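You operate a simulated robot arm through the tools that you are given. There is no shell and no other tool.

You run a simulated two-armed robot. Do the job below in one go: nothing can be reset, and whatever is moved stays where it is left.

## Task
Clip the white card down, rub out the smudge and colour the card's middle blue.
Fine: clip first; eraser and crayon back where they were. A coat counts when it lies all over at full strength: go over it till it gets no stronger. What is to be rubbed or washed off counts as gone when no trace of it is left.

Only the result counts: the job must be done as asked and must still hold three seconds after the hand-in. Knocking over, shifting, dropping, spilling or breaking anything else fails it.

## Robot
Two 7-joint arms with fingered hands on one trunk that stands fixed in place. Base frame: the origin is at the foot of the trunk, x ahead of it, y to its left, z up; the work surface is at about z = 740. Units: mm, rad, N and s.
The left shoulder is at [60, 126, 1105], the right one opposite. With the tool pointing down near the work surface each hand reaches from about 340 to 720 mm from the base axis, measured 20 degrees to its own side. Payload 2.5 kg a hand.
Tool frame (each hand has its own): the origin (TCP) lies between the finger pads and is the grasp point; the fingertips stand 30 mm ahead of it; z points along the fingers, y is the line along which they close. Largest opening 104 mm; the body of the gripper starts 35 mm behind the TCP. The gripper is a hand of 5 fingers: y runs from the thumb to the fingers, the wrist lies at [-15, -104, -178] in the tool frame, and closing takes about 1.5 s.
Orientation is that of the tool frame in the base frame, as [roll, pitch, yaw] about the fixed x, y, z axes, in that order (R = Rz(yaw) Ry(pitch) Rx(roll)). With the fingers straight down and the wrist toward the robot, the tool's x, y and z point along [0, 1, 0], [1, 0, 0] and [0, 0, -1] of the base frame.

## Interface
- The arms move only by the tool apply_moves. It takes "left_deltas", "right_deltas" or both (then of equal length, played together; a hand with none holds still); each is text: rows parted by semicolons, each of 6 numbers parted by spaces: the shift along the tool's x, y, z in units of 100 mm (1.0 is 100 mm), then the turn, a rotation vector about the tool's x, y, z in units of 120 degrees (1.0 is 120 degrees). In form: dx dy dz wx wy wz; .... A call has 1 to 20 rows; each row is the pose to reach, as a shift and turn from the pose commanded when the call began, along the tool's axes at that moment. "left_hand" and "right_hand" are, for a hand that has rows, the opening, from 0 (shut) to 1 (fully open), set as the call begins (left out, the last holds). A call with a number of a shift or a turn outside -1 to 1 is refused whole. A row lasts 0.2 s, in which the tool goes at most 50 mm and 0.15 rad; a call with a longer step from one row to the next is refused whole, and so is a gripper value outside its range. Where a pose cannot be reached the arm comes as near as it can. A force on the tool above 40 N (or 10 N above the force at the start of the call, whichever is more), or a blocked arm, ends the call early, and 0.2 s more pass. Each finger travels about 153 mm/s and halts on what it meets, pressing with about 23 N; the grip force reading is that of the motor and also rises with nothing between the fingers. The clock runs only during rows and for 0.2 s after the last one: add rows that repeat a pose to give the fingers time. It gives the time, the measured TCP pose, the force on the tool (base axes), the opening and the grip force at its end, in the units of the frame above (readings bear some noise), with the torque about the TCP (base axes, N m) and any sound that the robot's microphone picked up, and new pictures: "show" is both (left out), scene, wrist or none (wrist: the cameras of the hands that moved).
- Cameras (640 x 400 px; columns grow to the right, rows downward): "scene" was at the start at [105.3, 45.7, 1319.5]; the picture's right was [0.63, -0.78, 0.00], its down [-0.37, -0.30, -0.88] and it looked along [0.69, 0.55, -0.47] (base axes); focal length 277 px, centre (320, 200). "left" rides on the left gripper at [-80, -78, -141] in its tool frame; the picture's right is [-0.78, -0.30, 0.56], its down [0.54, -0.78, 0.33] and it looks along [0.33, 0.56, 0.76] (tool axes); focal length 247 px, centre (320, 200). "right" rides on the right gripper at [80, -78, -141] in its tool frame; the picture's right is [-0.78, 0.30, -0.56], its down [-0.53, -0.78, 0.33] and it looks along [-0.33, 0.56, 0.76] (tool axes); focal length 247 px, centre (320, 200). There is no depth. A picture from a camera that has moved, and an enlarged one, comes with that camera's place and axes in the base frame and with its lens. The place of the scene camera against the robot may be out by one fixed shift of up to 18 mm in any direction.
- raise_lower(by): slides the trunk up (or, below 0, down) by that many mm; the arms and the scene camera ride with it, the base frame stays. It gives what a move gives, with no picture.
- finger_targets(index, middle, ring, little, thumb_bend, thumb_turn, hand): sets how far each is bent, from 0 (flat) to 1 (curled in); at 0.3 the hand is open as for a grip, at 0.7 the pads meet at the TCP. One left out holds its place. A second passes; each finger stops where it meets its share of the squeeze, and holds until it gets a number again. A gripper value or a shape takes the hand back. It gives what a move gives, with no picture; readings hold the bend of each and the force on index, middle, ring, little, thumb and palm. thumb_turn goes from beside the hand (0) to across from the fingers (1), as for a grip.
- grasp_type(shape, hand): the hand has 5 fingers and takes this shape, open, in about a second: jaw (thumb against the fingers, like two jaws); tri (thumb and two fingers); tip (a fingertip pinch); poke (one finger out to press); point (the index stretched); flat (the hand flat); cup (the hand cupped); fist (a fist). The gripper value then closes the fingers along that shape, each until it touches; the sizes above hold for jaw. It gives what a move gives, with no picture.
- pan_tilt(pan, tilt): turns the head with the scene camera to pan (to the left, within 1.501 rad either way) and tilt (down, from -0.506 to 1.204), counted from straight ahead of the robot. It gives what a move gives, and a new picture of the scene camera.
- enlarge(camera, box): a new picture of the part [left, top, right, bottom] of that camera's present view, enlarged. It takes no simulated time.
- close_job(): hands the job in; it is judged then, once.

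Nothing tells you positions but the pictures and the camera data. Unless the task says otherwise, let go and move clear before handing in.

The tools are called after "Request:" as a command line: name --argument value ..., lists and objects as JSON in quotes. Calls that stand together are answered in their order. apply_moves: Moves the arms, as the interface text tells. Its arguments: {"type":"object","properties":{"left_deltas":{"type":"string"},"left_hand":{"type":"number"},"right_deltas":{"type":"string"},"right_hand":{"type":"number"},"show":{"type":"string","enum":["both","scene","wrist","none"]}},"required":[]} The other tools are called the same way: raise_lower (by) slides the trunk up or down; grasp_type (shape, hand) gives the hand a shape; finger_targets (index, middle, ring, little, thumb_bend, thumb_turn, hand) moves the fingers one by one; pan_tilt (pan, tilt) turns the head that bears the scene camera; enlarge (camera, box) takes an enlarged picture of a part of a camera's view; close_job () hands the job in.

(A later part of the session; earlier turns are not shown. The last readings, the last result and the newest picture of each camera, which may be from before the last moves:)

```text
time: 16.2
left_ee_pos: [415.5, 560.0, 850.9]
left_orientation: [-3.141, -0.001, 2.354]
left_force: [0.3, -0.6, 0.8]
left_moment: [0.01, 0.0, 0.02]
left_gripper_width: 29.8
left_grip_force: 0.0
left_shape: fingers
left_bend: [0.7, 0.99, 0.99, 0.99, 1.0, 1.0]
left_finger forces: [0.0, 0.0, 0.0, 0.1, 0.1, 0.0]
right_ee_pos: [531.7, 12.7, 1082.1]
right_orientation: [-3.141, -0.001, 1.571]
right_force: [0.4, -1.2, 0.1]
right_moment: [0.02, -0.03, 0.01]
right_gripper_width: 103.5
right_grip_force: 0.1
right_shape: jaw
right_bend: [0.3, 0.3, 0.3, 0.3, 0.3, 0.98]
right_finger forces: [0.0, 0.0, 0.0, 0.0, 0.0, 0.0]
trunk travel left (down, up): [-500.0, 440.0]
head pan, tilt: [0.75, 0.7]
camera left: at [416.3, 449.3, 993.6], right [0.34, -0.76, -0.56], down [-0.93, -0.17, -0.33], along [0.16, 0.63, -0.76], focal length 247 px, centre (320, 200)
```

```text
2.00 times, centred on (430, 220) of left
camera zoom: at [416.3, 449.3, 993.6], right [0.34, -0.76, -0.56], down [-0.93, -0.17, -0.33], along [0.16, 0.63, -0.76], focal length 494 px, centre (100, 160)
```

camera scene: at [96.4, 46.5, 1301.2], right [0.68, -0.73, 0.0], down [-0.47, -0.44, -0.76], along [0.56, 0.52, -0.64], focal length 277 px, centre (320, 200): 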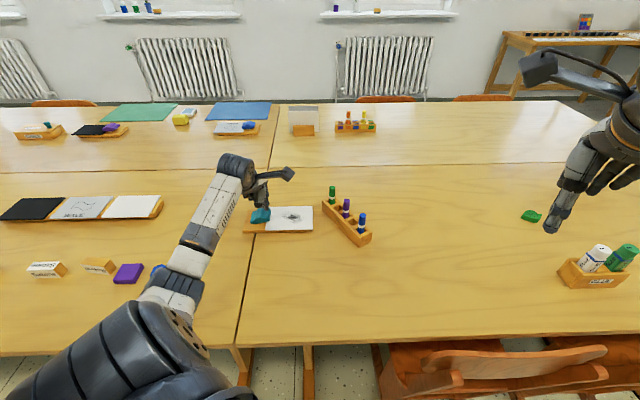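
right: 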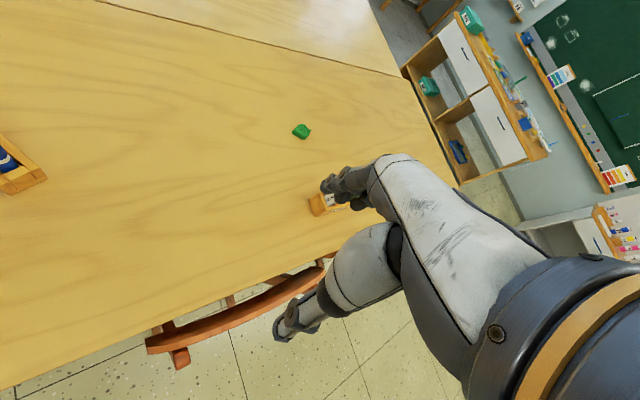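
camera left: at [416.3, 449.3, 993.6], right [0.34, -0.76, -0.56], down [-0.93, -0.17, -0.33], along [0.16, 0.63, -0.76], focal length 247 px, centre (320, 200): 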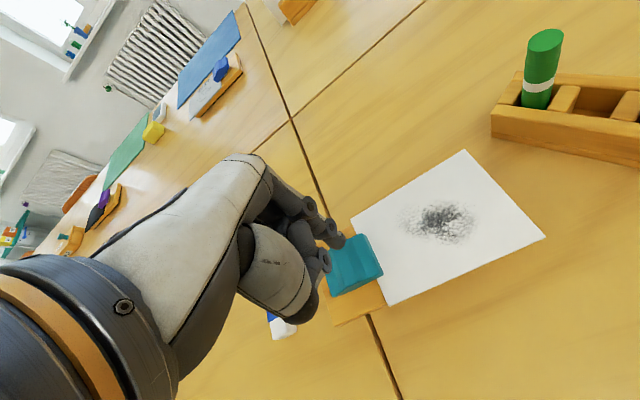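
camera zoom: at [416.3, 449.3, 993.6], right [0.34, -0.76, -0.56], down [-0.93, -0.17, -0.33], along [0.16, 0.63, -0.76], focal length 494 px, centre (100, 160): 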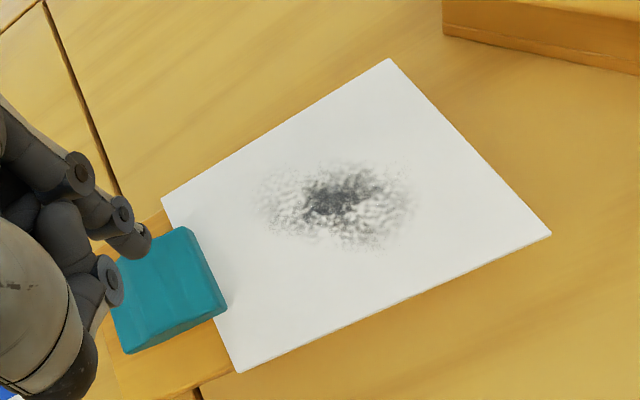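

The clip now lies flat with its jaw clamped on the card and stays so. Next, the eraser: I'll raise the hand and shift it so the left camera gets a clear view of the eraser.

Request:
apply_moves --left_deltas "0.2 0.07 -0.3 0 0 0;0.4 0.14 -0.6 0 0 0;0.63 0.21 -0.8 0 0 0;0.63 0.21 -0.8 0 0 0" --show "both"

Request:
enlarge --camera "left" --box '[300, 260, 420, 360]'

Request:
enlarge --camera "scene" --box '[195, 195, 275, 245]'

```text
time: 17.2
left_ee_pos: [384.2, 618.2, 931.2]
left_orientation: [-3.141, -0.001, 2.356]
left_force: [-0.3, -0.8, 0.9]
left_moment: [-0.02, 0.04, 0.0]
left_gripper_width: 30.0
left_grip_force: 0.0
left_shape: fingers
left_bend: [0.7, 0.99, 0.99, 0.99, 1.0, 1.0]
left_finger forces: [0.0, 0.1, 0.0, 0.0, 0.0, 0.0]
right_ee_pos: [531.0, 14.1, 1081.5]
right_orientation: [-3.141, -0.001, 1.571]
right_force: [0.4, -1.3, -1.3]
right_moment: [-0.01, 0.03, -0.01]
right_gripper_width: 103.6
right_grip_force: 0.0
right_shape: jaw
right_bend: [0.3, 0.3, 0.3, 0.3, 0.3, 0.98]
right_finger forces: [0.0, 0.1, 0.0, 0.1, 0.1, 0.0]
trunk travel left (down, up): [-500.0, 440.0]
head pan, tilt: [0.75, 0.7]
camera scene: at [96.4, 46.6, 1301.1], right [0.68, -0.73, 0.0], down [-0.47, -0.44, -0.76], along [0.56, 0.52, -0.64], focal length 277 px, centre (320, 200)
camera left: at [384.4, 508.9, 1073.9], right [0.34, -0.76, -0.56], down [-0.93, -0.17, -0.33], along [0.16, 0.63, -0.76], focal length 247 px, centre (320, 200)
```

scene: 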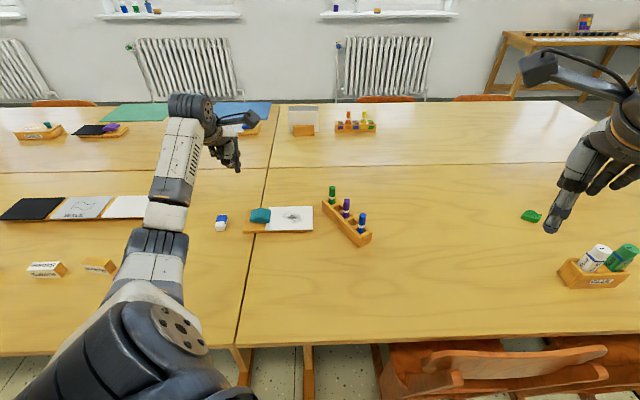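
left: 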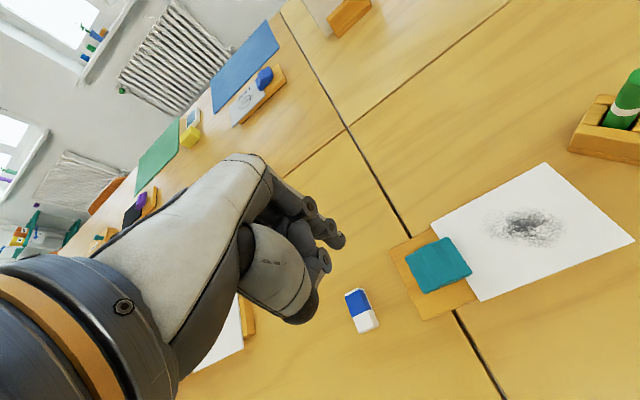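

```text
4.00 times, centred on (360, 310) of left
camera zoom: at [384.4, 508.9, 1073.9], right [0.34, -0.76, -0.56], down [-0.93, -0.17, -0.33], along [0.16, 0.63, -0.76], focal length 988 px, centre (160, -240)
```

zoom: 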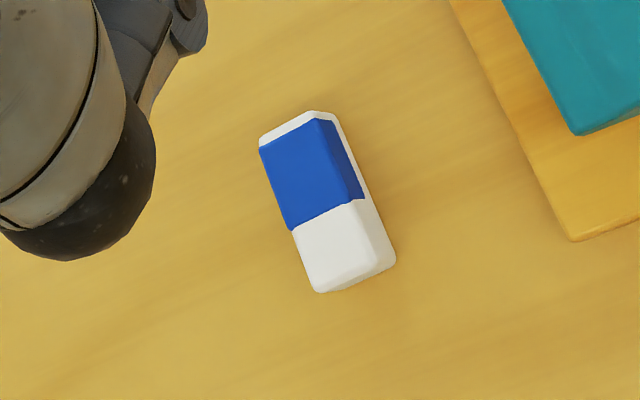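

```text
8.00 times, centred on (235, 220) of scene
camera zoom: at [96.4, 46.6, 1301.1], right [0.68, -0.73, 0.0], down [-0.47, -0.44, -0.76], along [0.56, 0.52, -0.64], focal length 2213 px, centre (1000, 40)
```

zoom: 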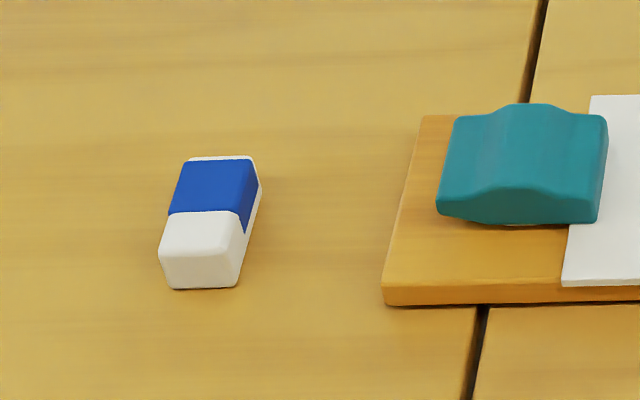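

The eraser lies at about (321,648), 47×23 mm with its long axis along (0.71,0.71), top near z 756. I'll take the "tri" shape (thumb plus two fingers, others tucked so they'll clear the clip), and grip it along its length.

Request:
grasp_type --shape "tri" --hand "left"

Request:
enlarge --camera "left" --box '[160, 100, 480, 400]'

Request:
enlarge --camera "scene" --box '[160, 80, 280, 180]'

```text
time: 18.1
left_ee_pos: [383.1, 618.7, 931.7]
left_orientation: [-3.141, 0.001, 2.355]
left_force: [-0.9, 0.4, -0.2]
left_moment: [0.02, 0.0, 0.0]
left_gripper_width: 103.9
left_grip_force: 0.1
left_shape: tri
left_bend: [0.3, 0.3, 0.99, 0.99, 0.3, 0.98]
left_finger forces: [0.0, 0.0, 0.0, 0.0, 0.0, 0.0]
right_ee_pos: [532.1, 13.7, 1081.0]
right_orientation: [-3.141, -0.001, 1.572]
right_force: [0.0, 0.2, 0.0]
right_moment: [-0.01, -0.01, 0.03]
right_gripper_width: 103.7
right_grip_force: 0.1
right_shape: jaw
right_bend: [0.3, 0.3, 0.3, 0.3, 0.3, 0.98]
right_finger forces: [0.0, 0.0, 0.0, 0.1, 0.0, 0.0]
trunk travel left (down, up): [-500.0, 440.0]
head pan, tilt: [0.75, 0.7]
```

```text
1.33 times, centred on (320, 250) of left
camera zoom: at [384.6, 508.6, 1073.7], right [0.34, -0.76, -0.56], down [-0.93, -0.17, -0.33], along [0.16, 0.63, -0.76], focal length 329 px, centre (320, 133)
```

zoom: 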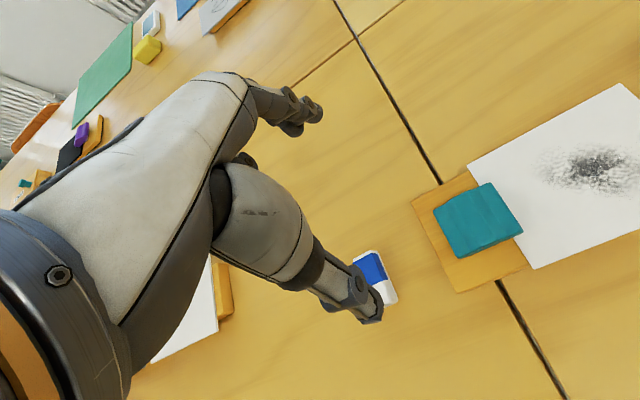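

```text
4.00 times, centred on (220, 130) of scene
camera zoom: at [96.4, 46.5, 1301.2], right [0.68, -0.73, 0.0], down [-0.47, -0.44, -0.76], along [0.56, 0.52, -0.64], focal length 1106 px, centre (720, 480)
```

zoom: 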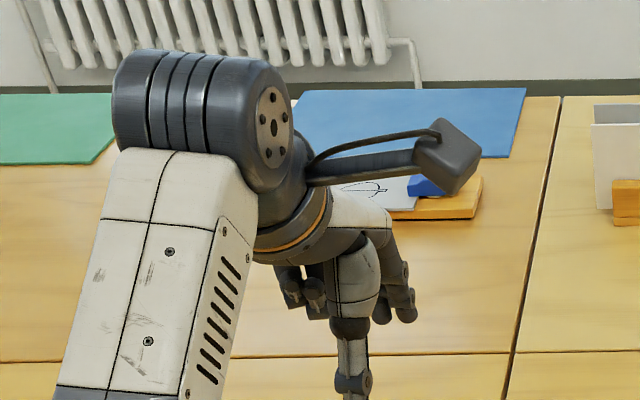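

Thumb and two fingers are open as wanted. I'll move above the eraser at (321,648) and stop with fingertips about 45 mm above it to check alignment.

Request:
apply_moves --left_deltas "0.22 -0.08 0.33 0 0 0;0.44 -0.16 0.66 0 0 0;0.651 -0.233 1.0 0 0 0;0.651 -0.233 1.0 0 0 0" --show "both"

Request:
enlarge --camera "left" --box '[240, 140, 440, 360]'

Request:
enlarge --camera "scene" --box '[180, 170, 270, 240]'

```text
time: 19.1
left_ee_pos: [321.4, 650.2, 834.3]
left_orientation: [3.141, 0.001, 2.356]
left_force: [-0.3, -0.2, -0.7]
left_moment: [0.0, -0.01, 0.0]
left_gripper_width: 103.7
left_grip_force: 0.2
left_shape: tri
left_bend: [0.3, 0.3, 0.99, 0.99, 0.3, 0.98]
left_finger forces: [0.1, 0.1, 0.0, 0.0, 0.1, 0.0]
right_ee_pos: [530.7, 13.0, 1082.4]
right_orientation: [3.141, 0.0, 1.571]
right_force: [0.3, -0.2, 0.2]
right_moment: [0.0, 0.0, -0.01]
right_gripper_width: 103.6
right_grip_force: 0.0
right_shape: jaw
right_bend: [0.3, 0.3, 0.3, 0.3, 0.3, 0.98]
right_finger forces: [0.0, 0.0, 0.0, 0.0, 0.0, 0.0]
trunk travel left (down, up): [-500.0, 440.0]
head pan, tilt: [0.75, 0.7]
camera scene: at [96.4, 46.5, 1301.2], right [0.68, -0.73, 0.0], down [-0.47, -0.44, -0.76], along [0.56, 0.52, -0.64], focal length 277 px, centre (320, 200)
camera left: at [323.2, 539.1, 976.9], right [0.34, -0.76, -0.56], down [-0.93, -0.17, -0.33], along [0.16, 0.63, -0.76], focal length 247 px, centre (320, 200)
```

scene: 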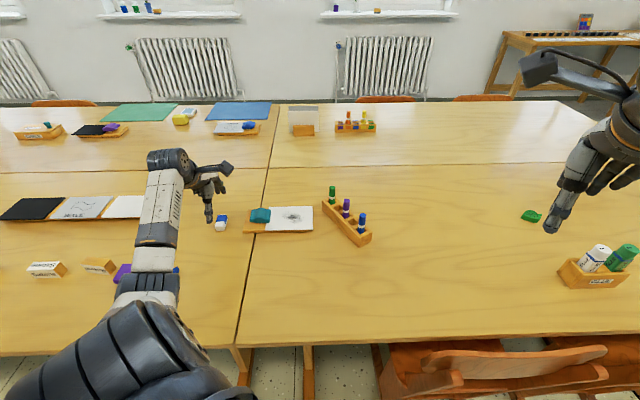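
left: 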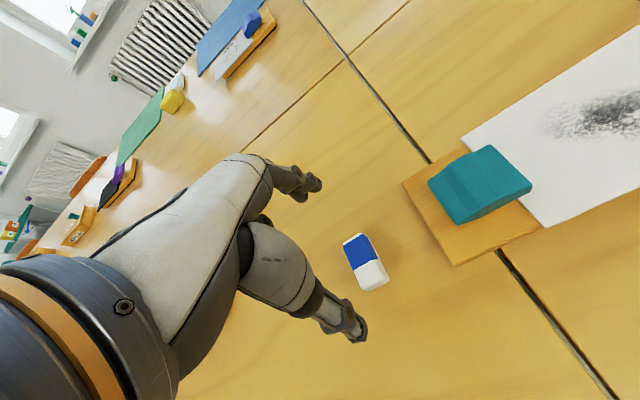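

```text
1.82 times, centred on (340, 250) of left
camera zoom: at [323.2, 539.1, 976.9], right [0.34, -0.76, -0.56], down [-0.93, -0.17, -0.33], along [0.16, 0.63, -0.76], focal length 449 px, centre (284, 109)
```

zoom: 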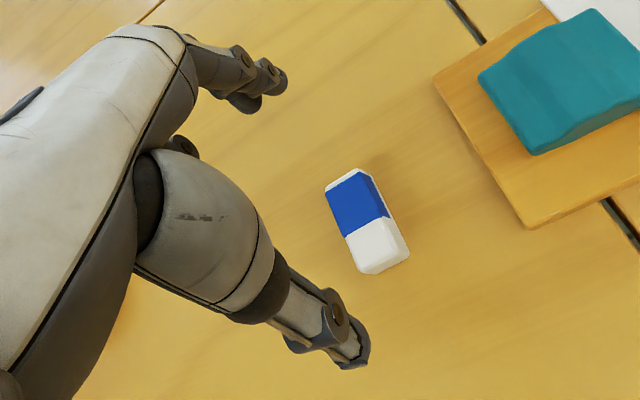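

```text
5.71 times, centred on (225, 205) of scene
camera zoom: at [96.4, 46.5, 1301.2], right [0.68, -0.73, 0.0], down [-0.47, -0.44, -0.76], along [0.56, 0.52, -0.64], focal length 1580 px, centre (863, 171)
```

zoom: 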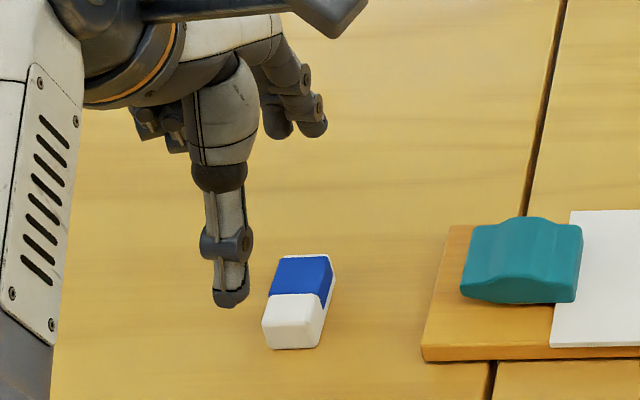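

The eraser's centre checks out at (321,647) between thumb and fingers. I'll go straight down until the fingertips are just over the table.

Request:
apply_moves --left_deltas "-0.02 -0.02 0.25 0 0 0;-0.02 -0.02 0.45 0 0 0;-0.02 -0.02 0.56 0 0 0;-0.02 -0.02 0.6 0 0 0;-0.02 -0.02 0.62 0 0 0;-0.02 -0.02 0.62 0 0 0" --show "wrist"

Request:
enlarge --camera "scene" --box '[190, 190, 270, 250]'

Request:
enlarge --camera "left" --box '[240, 140, 440, 360]'

```text
time: 20.5
left_ee_pos: [322.3, 646.2, 772.2]
left_orientation: [3.141, 0.001, 2.357]
left_force: [-0.2, -0.5, 0.1]
left_moment: [-0.01, -0.02, 0.01]
left_gripper_width: 104.0
left_grip_force: 0.1
left_shape: tri
left_bend: [0.3, 0.3, 0.99, 0.99, 0.3, 0.98]
left_finger forces: [0.0, 0.0, 0.0, 0.1, 0.0, 0.0]
right_ee_pos: [531.4, 13.6, 1082.1]
right_orientation: [-3.14, -0.001, 1.573]
right_force: [-0.1, -0.7, -0.3]
right_moment: [0.02, 0.0, -0.02]
right_gripper_width: 103.2
right_grip_force: 0.1
right_shape: jaw
right_bend: [0.3, 0.3, 0.3, 0.3, 0.3, 0.98]
right_finger forces: [0.0, 0.0, 0.1, 0.0, 0.0, 0.0]
trunk travel left (down, up): [-500.0, 440.0]
head pan, tilt: [0.75, 0.7]
camera left: at [323.9, 534.8, 914.2], right [0.34, -0.76, -0.56], down [-0.93, -0.17, -0.33], along [0.16, 0.63, -0.76], focal length 247 px, centre (320, 200)
```

left: 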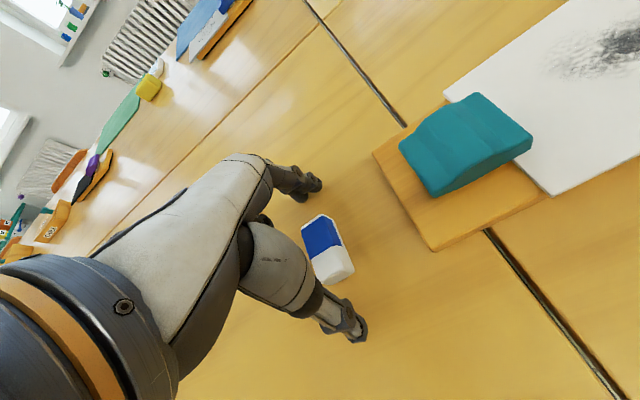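

```text
6.67 times, centred on (230, 220) of scene
camera zoom: at [96.4, 46.5, 1301.2], right [0.68, -0.73, 0.0], down [-0.47, -0.44, -0.76], along [0.56, 0.52, -0.64], focal length 1844 px, centre (920, 67)
```

zoom: 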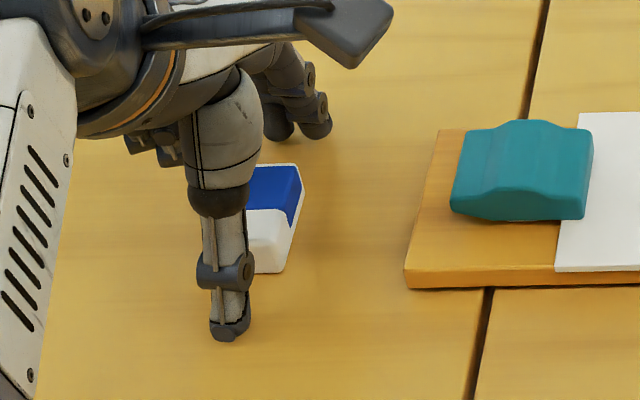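

```text
1.82 times, centred on (340, 250) of left
camera zoom: at [323.9, 534.8, 914.2], right [0.34, -0.76, -0.56], down [-0.93, -0.17, -0.33], along [0.16, 0.63, -0.76], focal length 449 px, centre (284, 109)
```

zoom: 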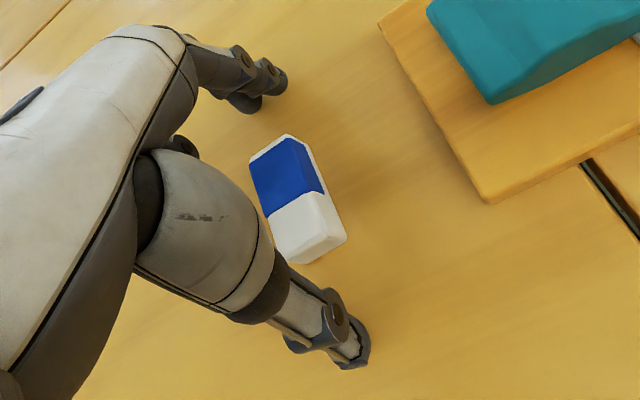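

The fingertips straddle the eraser with no contact yet. I'll close the thumb and two fingers on its ends.

Request:
apply_moves --left_deltas "0 0 0 0 0 0;0 0 0 0 0 0;0 0 0 0 0 0;0 0 0 0 0 0;0 0 0 0 0 0;0 0 0 0 0 0;0 0 0 0 0 0;0 0 0 0 0 0" --left_hand 0 --show "wrist"

Request:
enlarge --camera "left" --box '[260, 180, 400, 300]'

Request:
enlarge --camera "scene" --box '[190, 190, 270, 250]'

```text
time: 22.3
left_ee_pos: [321.9, 645.3, 772.7]
left_orientation: [3.14, -0.001, 2.356]
left_force: [0.4, 0.3, -0.2]
left_moment: [-0.02, 0.05, -0.01]
left_gripper_width: 44.3
left_grip_force: 23.5
left_shape: tri
left_bend: [0.74, 0.48, 1.0, 1.0, 0.72, 1.0]
left_finger forces: [10.5, 10.4, 0.1, 0.0, 20.8, 0.0]
right_ee_pos: [530.3, 13.0, 1081.9]
right_orientation: [-3.141, 0.001, 1.571]
right_force: [-0.4, 0.2, -0.5]
right_moment: [-0.02, 0.0, 0.05]
right_gripper_width: 103.6
right_grip_force: 0.1
right_shape: jaw
right_bend: [0.3, 0.3, 0.3, 0.3, 0.3, 0.98]
right_finger forces: [0.0, 0.0, 0.1, 0.0, 0.1, 0.0]
trunk travel left (down, up): [-500.0, 440.0]
head pan, tilt: [0.75, 0.7]
camera left: at [323.9, 534.9, 914.4], right [0.34, -0.76, -0.56], down [-0.93, -0.17, -0.33], along [0.16, 0.63, -0.76], focal length 247 px, centre (320, 200)
```

left: 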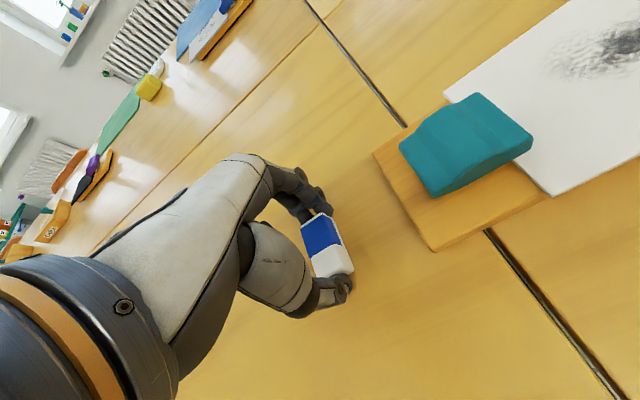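

```text
3.33 times, centred on (330, 240) of left
camera zoom: at [323.9, 534.9, 914.4], right [0.34, -0.76, -0.56], down [-0.93, -0.17, -0.33], along [0.16, 0.63, -0.76], focal length 823 px, centre (287, 67)
```

zoom: 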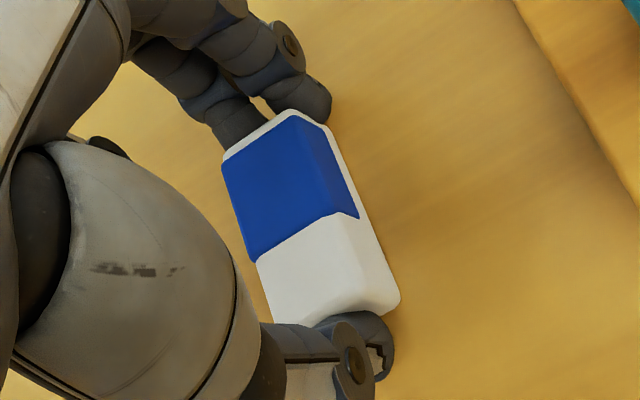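

```text
6.67 times, centred on (230, 220) of scene
camera zoom: at [96.5, 46.5, 1301.1], right [0.68, -0.73, 0.0], down [-0.47, -0.44, -0.76], along [0.56, 0.52, -0.64], focal length 1844 px, centre (920, 67)
```

zoom: 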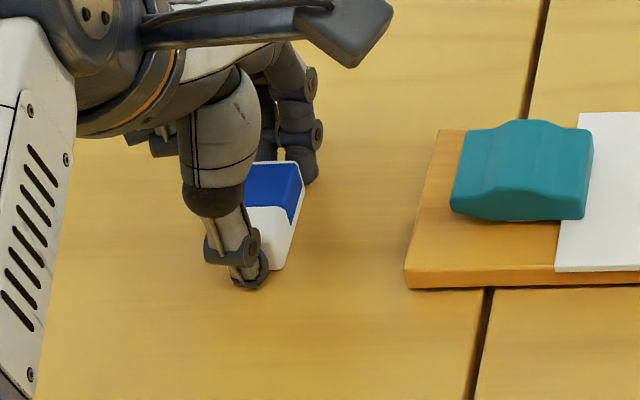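

The eraser is gripped (index 10.5 N, middle 10.4 N, thumb 20.8 N) at 44 mm. I'll lift it about 40 mm and check that it is held firmly and level.

Request:
apply_moves --left_deltas "0 0 -0.1 0 0 0;0 0 -0.25 0 0 0;0 0 -0.4 0 0 0;0 0 -0.4 0 0 0" --show "wrist"

Request:
enlarge --camera "left" --box '[260, 180, 400, 300]'

Request:
enlarge --camera "scene" --box '[190, 170, 270, 230]'

```text
time: 23.3
left_ee_pos: [323.3, 645.6, 811.0]
left_orientation: [-3.141, 0.0, 2.356]
left_force: [-0.1, 0.4, -0.3]
left_moment: [-0.04, -0.01, -0.01]
left_gripper_width: 44.0
left_grip_force: 23.0
left_shape: tri
left_bend: [0.74, 0.48, 1.0, 1.0, 0.72, 1.0]
left_finger forces: [10.6, 10.3, 0.0, 0.0, 20.8, 0.0]
right_ee_pos: [531.9, 12.2, 1082.2]
right_orientation: [3.14, 0.0, 1.57]
right_force: [-0.2, 0.4, 0.7]
right_moment: [0.01, 0.03, 0.01]
right_gripper_width: 103.6
right_grip_force: 0.0
right_shape: jaw
right_bend: [0.3, 0.3, 0.3, 0.3, 0.3, 0.98]
right_finger forces: [0.0, 0.1, 0.0, 0.0, 0.0, 0.0]
trunk travel left (down, up): [-500.0, 440.0]
head pan, tilt: [0.75, 0.7]
camera left: at [324.3, 535.2, 953.5], right [0.34, -0.76, -0.56], down [-0.93, -0.17, -0.33], along [0.16, 0.63, -0.76], focal length 247 px, centre (320, 200)
```

left: 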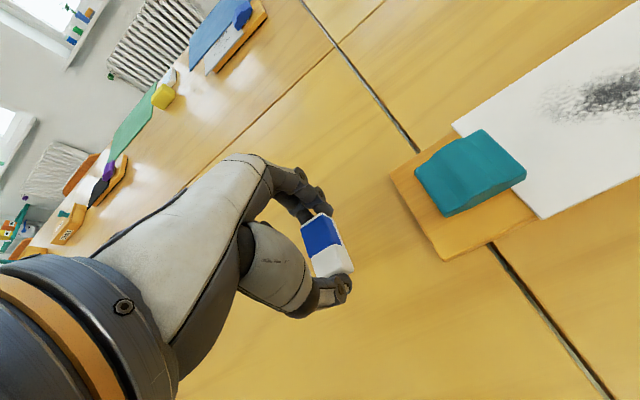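

```text
3.33 times, centred on (330, 240) of left
camera zoom: at [324.3, 535.2, 953.5], right [0.34, -0.76, -0.56], down [-0.93, -0.17, -0.33], along [0.16, 0.63, -0.76], focal length 823 px, centre (287, 67)
```

zoom: 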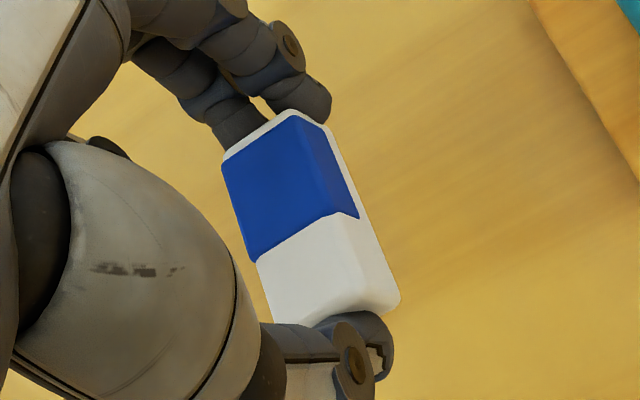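

```text
6.67 times, centred on (230, 200) of scene
camera zoom: at [96.5, 46.5, 1301.1], right [0.68, -0.73, 0.0], down [-0.47, -0.44, -0.76], along [0.56, 0.52, -0.64], focal length 1844 px, centre (920, 200)
```

zoom: 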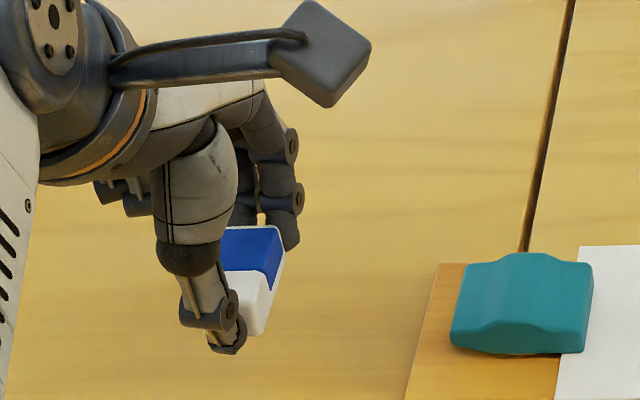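

The eraser lifted cleanly with the grip unchanged. I'll raise it and carry it along the board direction to above the smudge, which centres near (470,507).

Request:
apply_moves --left_deltas "0 0 -0.2 0 0 0;0 0 -0.35 0 0 0;-0.3 0 -0.4 0 0 0;-0.6 0 -0.4 0 0 0;-0.9 0 -0.4 0 0 0;-1.0 0 -0.4 0 0 0" --show "none"

Request:
apply_moves --left_deltas "-0.3 0.02 0 0 0 0;-0.6 0.04 0 0 0 0;-0.9 0.06 0 0 0 0;-1.0 0.06 0 0 0 0;-1.0 0.06 0 0 0 0" --show "both"

Request:
enlarge --camera "scene" --box '[230, 150, 330, 250]'

```text
time: 24.7
left_ee_pos: [391.9, 575.4, 850.0]
left_orientation: [3.14, 0.0, 2.355]
left_force: [-0.2, 0.4, -0.3]
left_moment: [0.02, -0.01, 0.03]
left_gripper_width: 43.9
left_grip_force: 23.0
left_shape: tri
left_bend: [0.74, 0.48, 1.0, 1.0, 0.72, 1.0]
left_finger forces: [10.4, 10.4, 0.1, 0.1, 20.7, 0.0]
right_ee_pos: [532.0, 13.1, 1082.7]
right_orientation: [-3.141, -0.002, 1.57]
right_force: [0.3, 0.2, 0.1]
right_moment: [0.01, -0.01, 0.0]
right_gripper_width: 103.8
right_grip_force: 0.1
right_shape: jaw
right_bend: [0.3, 0.3, 0.3, 0.3, 0.3, 0.98]
right_finger forces: [0.1, 0.0, 0.1, 0.1, 0.0, 0.1]
trunk travel left (down, up): [-500.0, 440.0]
head pan, tilt: [0.75, 0.7]
```

```text
time: 25.9
left_ee_pos: [468.0, 508.2, 850.5]
left_orientation: [3.141, -0.001, 2.357]
left_force: [0.5, -0.1, -0.1]
left_moment: [0.0, 0.01, 0.0]
left_gripper_width: 43.9
left_grip_force: 22.8
left_shape: tri
left_bend: [0.74, 0.48, 1.0, 1.0, 0.72, 1.0]
left_finger forces: [10.5, 10.4, 0.0, 0.0, 21.1, 0.1]
right_ee_pos: [531.5, 12.7, 1080.6]
right_orientation: [3.142, -0.001, 1.572]
right_force: [0.5, 0.0, 0.0]
right_moment: [-0.01, -0.04, 0.04]
right_gripper_width: 103.7
right_grip_force: 0.0
right_shape: jaw
right_bend: [0.3, 0.3, 0.3, 0.3, 0.3, 0.98]
right_finger forces: [0.1, 0.0, 0.0, 0.0, 0.1, 0.0]
trunk travel left (down, up): [-500.0, 440.0]
head pan, tilt: [0.75, 0.7]
camera scene: at [96.4, 46.5, 1301.2], right [0.68, -0.73, 0.0], down [-0.47, -0.44, -0.76], along [0.56, 0.52, -0.64], focal length 277 px, centre (320, 200)
camera left: at [469.6, 397.9, 993.0], right [0.34, -0.76, -0.56], down [-0.93, -0.17, -0.33], along [0.16, 0.63, -0.76], focal length 247 px, centre (320, 200)
```

scene: 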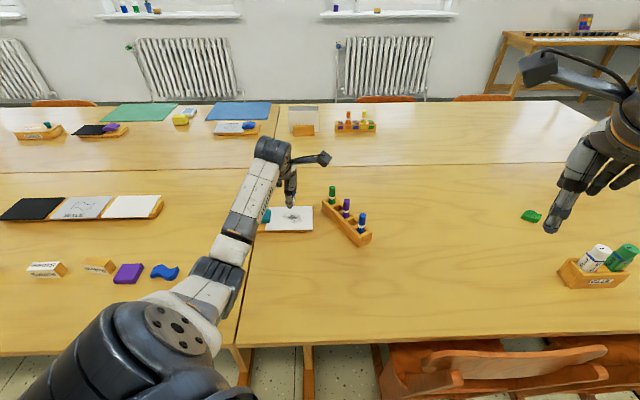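
left: 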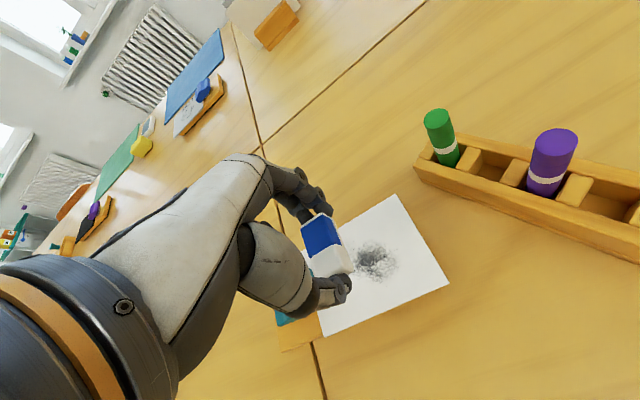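

```text
4.00 times, centred on (280, 200) of scene
camera zoom: at [96.4, 46.5, 1301.2], right [0.68, -0.73, 0.0], down [-0.47, -0.44, -0.76], along [0.56, 0.52, -0.64], focal length 1106 px, centre (480, 200)
```

zoom: 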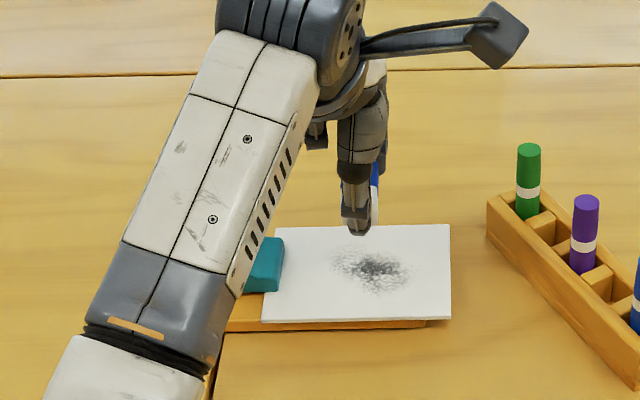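

The eraser is right above the smudge. I'll lower it to just short of the card, then creep to find the contact height by force.

Request:
apply_moves --left_deltas "0 0 0.25 0 0 0;0 0 0.45 0 0 0;0 0 0.55 0 0 0;0 0 0.58 0 0 0;0 0 0.6 0 0 0;0 0 0.6 0 0 0" --show "none"

Request:
apply_moves --left_deltas "0 0 0.01 0 0 0;0 0 0.02 0 0 0;0 0 0.02 0 0 0" --show "wrist"

Request:
enlarge --camera "scene" --box '[240, 180, 330, 250]'

```text
time: 27.3
left_ee_pos: [467.3, 508.1, 790.1]
left_orientation: [-3.14, -0.001, 2.356]
left_force: [0.9, -0.5, -0.2]
left_moment: [-0.01, 0.0, -0.01]
left_gripper_width: 44.0
left_grip_force: 23.0
left_shape: tri
left_bend: [0.74, 0.48, 1.0, 1.0, 0.72, 1.0]
left_finger forces: [10.3, 10.4, 0.0, 0.1, 20.8, 0.0]
right_ee_pos: [531.6, 12.2, 1082.6]
right_orientation: [-3.142, 0.001, 1.571]
right_force: [0.4, 0.5, -0.7]
right_moment: [-0.01, 0.02, -0.01]
right_gripper_width: 103.6
right_grip_force: 0.1
right_shape: jaw
right_bend: [0.3, 0.3, 0.3, 0.3, 0.3, 0.98]
right_finger forces: [0.1, 0.0, 0.0, 0.1, 0.1, 0.1]
trunk travel left (down, up): [-500.0, 440.0]
head pan, tilt: [0.75, 0.7]
```

```text
time: 28.1
left_ee_pos: [468.1, 508.9, 789.9]
left_orientation: [3.138, 0.001, 2.357]
left_force: [-0.3, 0.2, 6.4]
left_moment: [-0.04, 0.05, 0.0]
left_gripper_width: 44.2
left_grip_force: 23.1
left_shape: tri
left_bend: [0.74, 0.48, 1.0, 1.0, 0.72, 1.0]
left_finger forces: [10.8, 10.6, 0.0, 0.0, 22.1, 0.0]
right_ee_pos: [530.8, 13.4, 1082.3]
right_orientation: [-3.142, -0.001, 1.571]
right_force: [0.0, -0.5, -0.2]
right_moment: [0.02, -0.02, 0.01]
right_gripper_width: 103.3
right_grip_force: 0.1
right_shape: jaw
right_bend: [0.3, 0.3, 0.3, 0.3, 0.3, 0.98]
right_finger forces: [0.0, 0.0, 0.0, 0.0, 0.0, 0.1]
trunk travel left (down, up): [-500.0, 440.0]
head pan, tilt: [0.75, 0.7]
camera left: at [469.3, 397.9, 932.4], right [0.34, -0.76, -0.56], down [-0.93, -0.17, -0.33], along [0.16, 0.63, -0.76], focal length 247 px, centre (320, 200)
```

left: 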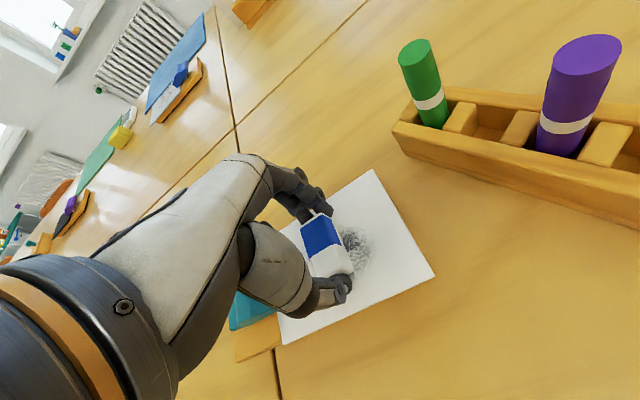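

```text
5.71 times, centred on (285, 215) of scene
camera zoom: at [96.0, 46.1, 1301.3], right [0.68, -0.73, 0.0], down [-0.47, -0.44, -0.77], along [0.56, 0.52, -0.64], focal length 1580 px, centre (520, 114)
```

zoom: 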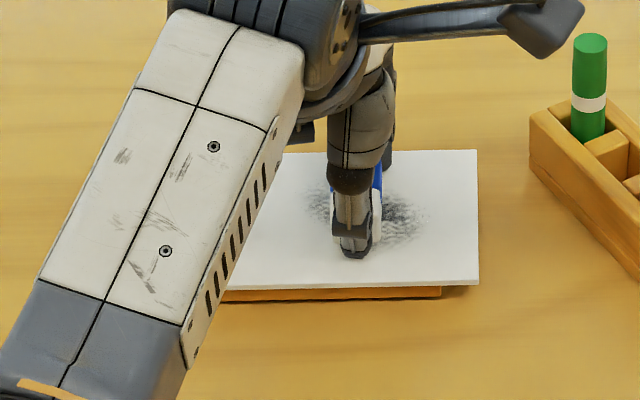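

Contact is at TCP z about 789 with 6 N, so the card top is near z 757. I'll start rubbing across the card (tool y) and see how it erases.

Request:
apply_moves --left_deltas "0 0.1 0.01 0 0 0;0 0.18 0.01 0 0 0;0 0.05 0.01 0 0 0;0 -0.08 0.01 0 0 0;0 -0.18 0.01 0 0 0;0 -0.05 0.01 0 0 0;0 0.08 0.01 0 0 0;0 0.18 0.01 0 0 0;0 0.05 0.01 0 0 0;0 -0.08 0.01 0 0 0;0 -0.18 0.01 0 0 0;0 -0.05 0.01 0 0 0;0 0.0 0.01 0 0 0" --show "wrist"

Request:
enlarge --camera "left" --box '[260, 150, 460, 350]'

Request:
enlarge --camera "scene" --box '[240, 180, 330, 250]'

```text
time: 30.9
left_ee_pos: [468.2, 506.8, 790.3]
left_orientation: [3.141, 0.0, 2.357]
left_force: [-4.8, -6.4, 17.5]
left_moment: [-0.62, 0.47, 0.0]
left_gripper_width: 44.9
left_grip_force: 22.9
left_shape: tri
left_bend: [0.75, 0.5, 1.0, 1.0, 0.72, 1.0]
left_finger forces: [10.3, 8.7, 0.0, 0.0, 34.0, 0.0]
right_ee_pos: [529.3, 13.4, 1083.0]
right_orientation: [3.14, -0.003, 1.57]
right_force: [-0.4, -0.1, -0.2]
right_moment: [0.02, 0.02, -0.01]
right_gripper_width: 103.8
right_grip_force: 0.0
right_shape: jaw
right_bend: [0.3, 0.3, 0.3, 0.3, 0.3, 0.98]
right_finger forces: [0.1, 0.0, 0.0, 0.0, 0.0, 0.0]
trunk travel left (down, up): [-500.0, 440.0]
head pan, tilt: [0.75, 0.7]
camera left: at [468.7, 396.2, 932.0], right [0.34, -0.76, -0.56], down [-0.93, -0.17, -0.33], along [0.16, 0.63, -0.76], focal length 247 px, centre (320, 200)
```

left: 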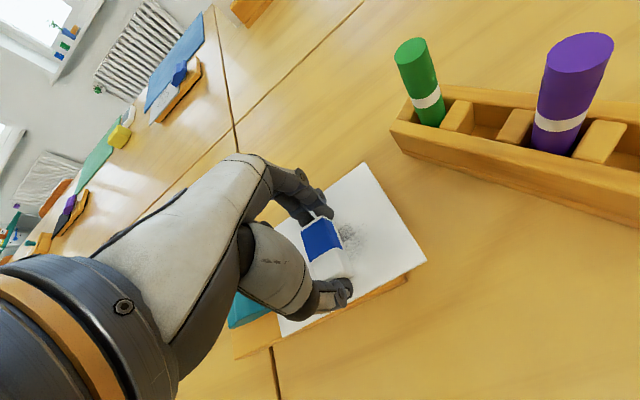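

```text
2.00 times, centred on (360, 250) of left
camera zoom: at [468.7, 396.2, 932.0], right [0.34, -0.76, -0.56], down [-0.93, -0.17, -0.33], along [0.16, 0.63, -0.76], focal length 494 px, centre (240, 100)
```

zoom: 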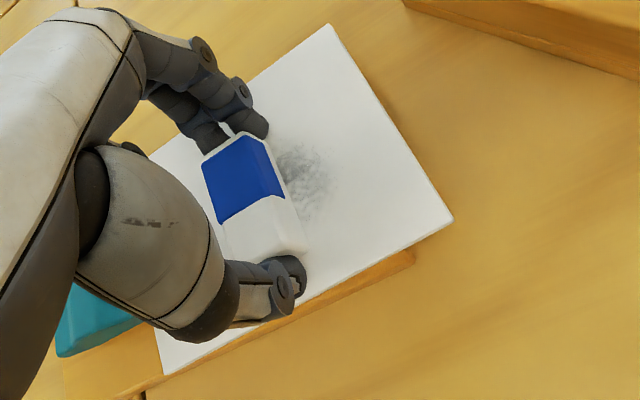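

```text
5.71 times, centred on (285, 215) of scene
camera zoom: at [94.8, 44.6, 1301.5], right [0.68, -0.73, 0.0], down [-0.47, -0.44, -0.77], along [0.56, 0.52, -0.64], focal length 1580 px, centre (520, 114)
```

zoom: 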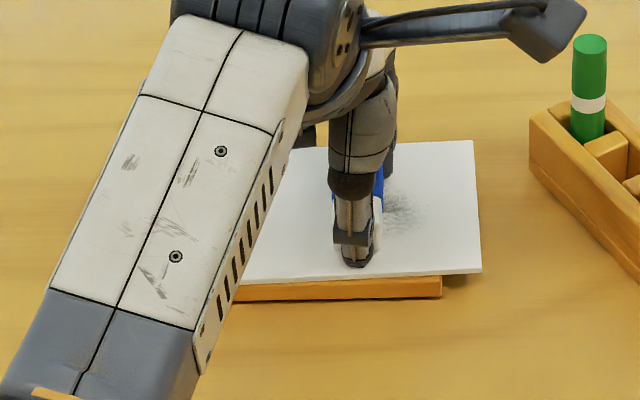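

The smudge under the eraser is fading, but the force climbed to 17 N and the card swivelled a bit under the clip. I'll lift off now and look carefully.

Request:
apply_moves --left_deltas "0 0 -0.05 0 0 0;0 0 -0.2 0 0 0;0.2 -0.2 -0.5 0 0 0;0.3 -0.4 -0.7 0 0 0;0.3 -0.4 -0.7 0 0 0" --show "both"

Request:
enlarge --camera "left" --box '[260, 120, 500, 320]'

Request:
enlarge --camera "scene" --box '[235, 180, 335, 250]'

```text
time: 32.1
left_ee_pos: [418.3, 500.8, 858.2]
left_orientation: [3.14, 0.0, 2.355]
left_force: [-0.2, -0.6, -1.3]
left_moment: [0.03, -0.01, 0.0]
left_gripper_width: 44.7
left_grip_force: 22.9
left_shape: tri
left_bend: [0.74, 0.49, 1.0, 1.0, 0.72, 1.0]
left_finger forces: [11.2, 11.0, 0.0, 0.0, 22.3, 0.0]
right_ee_pos: [530.6, 13.0, 1082.0]
right_orientation: [-3.142, -0.001, 1.571]
right_force: [0.5, 0.1, 0.3]
right_moment: [0.0, 0.0, -0.01]
right_gripper_width: 103.6
right_grip_force: 0.0
right_shape: jaw
right_bend: [0.3, 0.3, 0.3, 0.3, 0.3, 0.98]
right_finger forces: [0.0, 0.0, 0.1, 0.1, 0.0, 0.2]
trunk travel left (down, up): [-500.0, 440.0]
head pan, tilt: [0.75, 0.7]
camera scene: at [96.5, 46.5, 1301.1], right [0.68, -0.73, 0.0], down [-0.47, -0.44, -0.76], along [0.56, 0.52, -0.64], focal length 277 px, centre (320, 200)
camera left: at [420.1, 389.9, 1000.7], right [0.34, -0.76, -0.56], down [-0.93, -0.17, -0.33], along [0.16, 0.63, -0.76], focal length 247 px, centre (320, 200)
```

scene: 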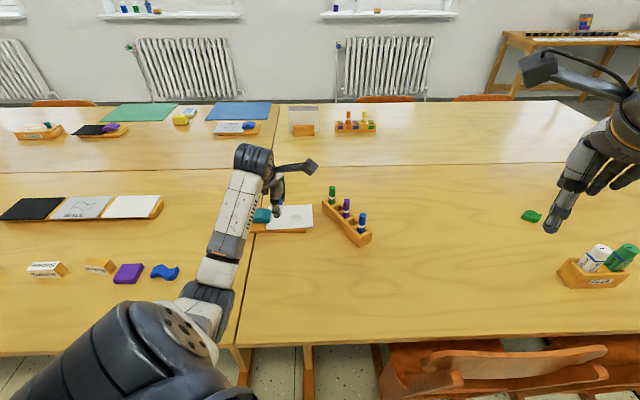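
left: 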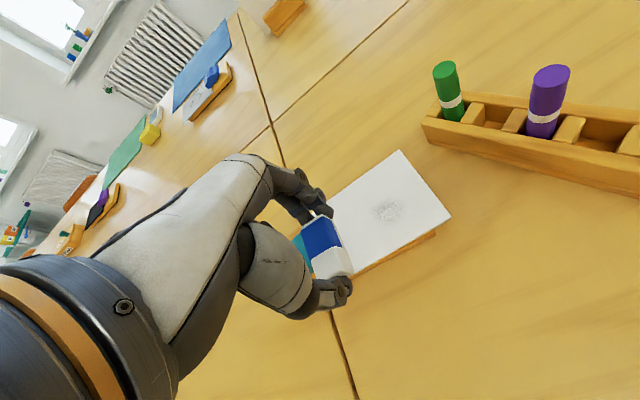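

```text
2.00 times, centred on (380, 220) of left
camera zoom: at [420.1, 389.9, 1000.7], right [0.34, -0.76, -0.56], down [-0.93, -0.17, -0.33], along [0.16, 0.63, -0.76], focal length 494 px, centre (200, 160)
```

zoom: 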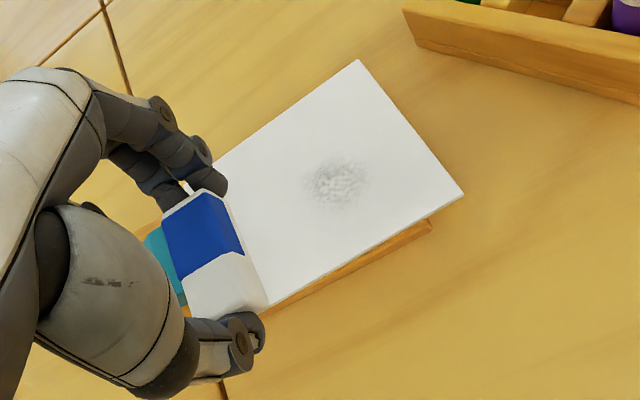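

```text
5.71 times, centred on (285, 215) of scene
camera zoom: at [96.5, 46.5, 1301.1], right [0.68, -0.73, 0.0], down [-0.47, -0.44, -0.76], along [0.56, 0.52, -0.64], focal length 1580 px, centre (520, 114)
```

zoom: 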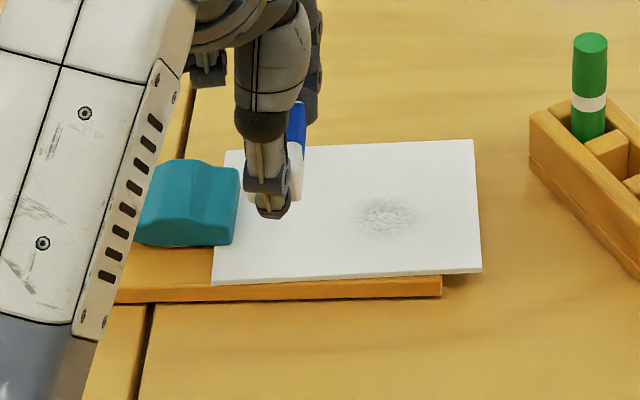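

Most of the smudge is gone, with a faint rest near (475,500); the card swivelled about 2.3° under the clip from rubbing too hard. I'll go back with a much lighter touch for the remaining part.

Request:
apply_moves --left_deltas "-0.14 0.13 0 0 0 0;-0.28 0.26 0.15 0 0 0;-0.41 0.395 0.35 0 0 0;-0.41 0.395 0.58 0 0 0;-0.41 0.395 0.64 0 0 0;-0.41 0.395 0.66 0 0 0;-0.41 0.395 0.66 0 0 0" --show "none"

Request:
apply_moves --left_deltas "0 0 0.02 0 0 0;0 0 0.03 0 0 0;0 0 0.03 0 0 0" --show "none"

```text
time: 33.7
left_ee_pos: [476.2, 499.4, 789.7]
left_orientation: [-3.14, 0.001, 2.355]
left_force: [-0.5, -0.4, -0.1]
left_moment: [-0.03, -0.01, -0.02]
left_gripper_width: 44.5
left_grip_force: 22.6
left_shape: tri
left_bend: [0.74, 0.49, 1.0, 1.0, 0.72, 1.0]
left_finger forces: [11.3, 11.1, 0.0, 0.1, 22.3, 0.0]
right_ee_pos: [530.9, 13.0, 1080.9]
right_orientation: [3.14, -0.002, 1.571]
right_force: [-0.2, -0.3, -0.3]
right_moment: [0.03, -0.01, -0.02]
right_gripper_width: 103.6
right_grip_force: 0.1
right_shape: jaw
right_bend: [0.3, 0.3, 0.3, 0.3, 0.3, 0.98]
right_finger forces: [0.0, 0.0, 0.0, 0.0, 0.0, 0.0]
trunk travel left (down, up): [-500.0, 440.0]
head pan, tilt: [0.75, 0.7]
```

```text
time: 34.5
left_ee_pos: [475.8, 499.1, 789.8]
left_orientation: [3.138, -0.001, 2.356]
left_force: [0.6, -0.7, 6.1]
left_moment: [-0.17, 0.11, 0.03]
left_gripper_width: 44.4
left_grip_force: 23.0
left_shape: tri
left_bend: [0.74, 0.49, 1.0, 1.0, 0.72, 1.0]
left_finger forces: [11.3, 11.2, 0.0, 0.1, 26.5, 0.0]
right_ee_pos: [530.0, 12.4, 1081.3]
right_orientation: [-3.141, 0.001, 1.571]
right_force: [0.5, -1.1, -0.3]
right_moment: [-0.01, -0.02, 0.07]
right_gripper_width: 103.6
right_grip_force: 0.0
right_shape: jaw
right_bend: [0.3, 0.3, 0.3, 0.3, 0.3, 0.98]
right_finger forces: [0.0, 0.1, 0.0, 0.0, 0.0, 0.0]
trunk travel left (down, up): [-500.0, 440.0]
head pan, tilt: [0.75, 0.7]
```

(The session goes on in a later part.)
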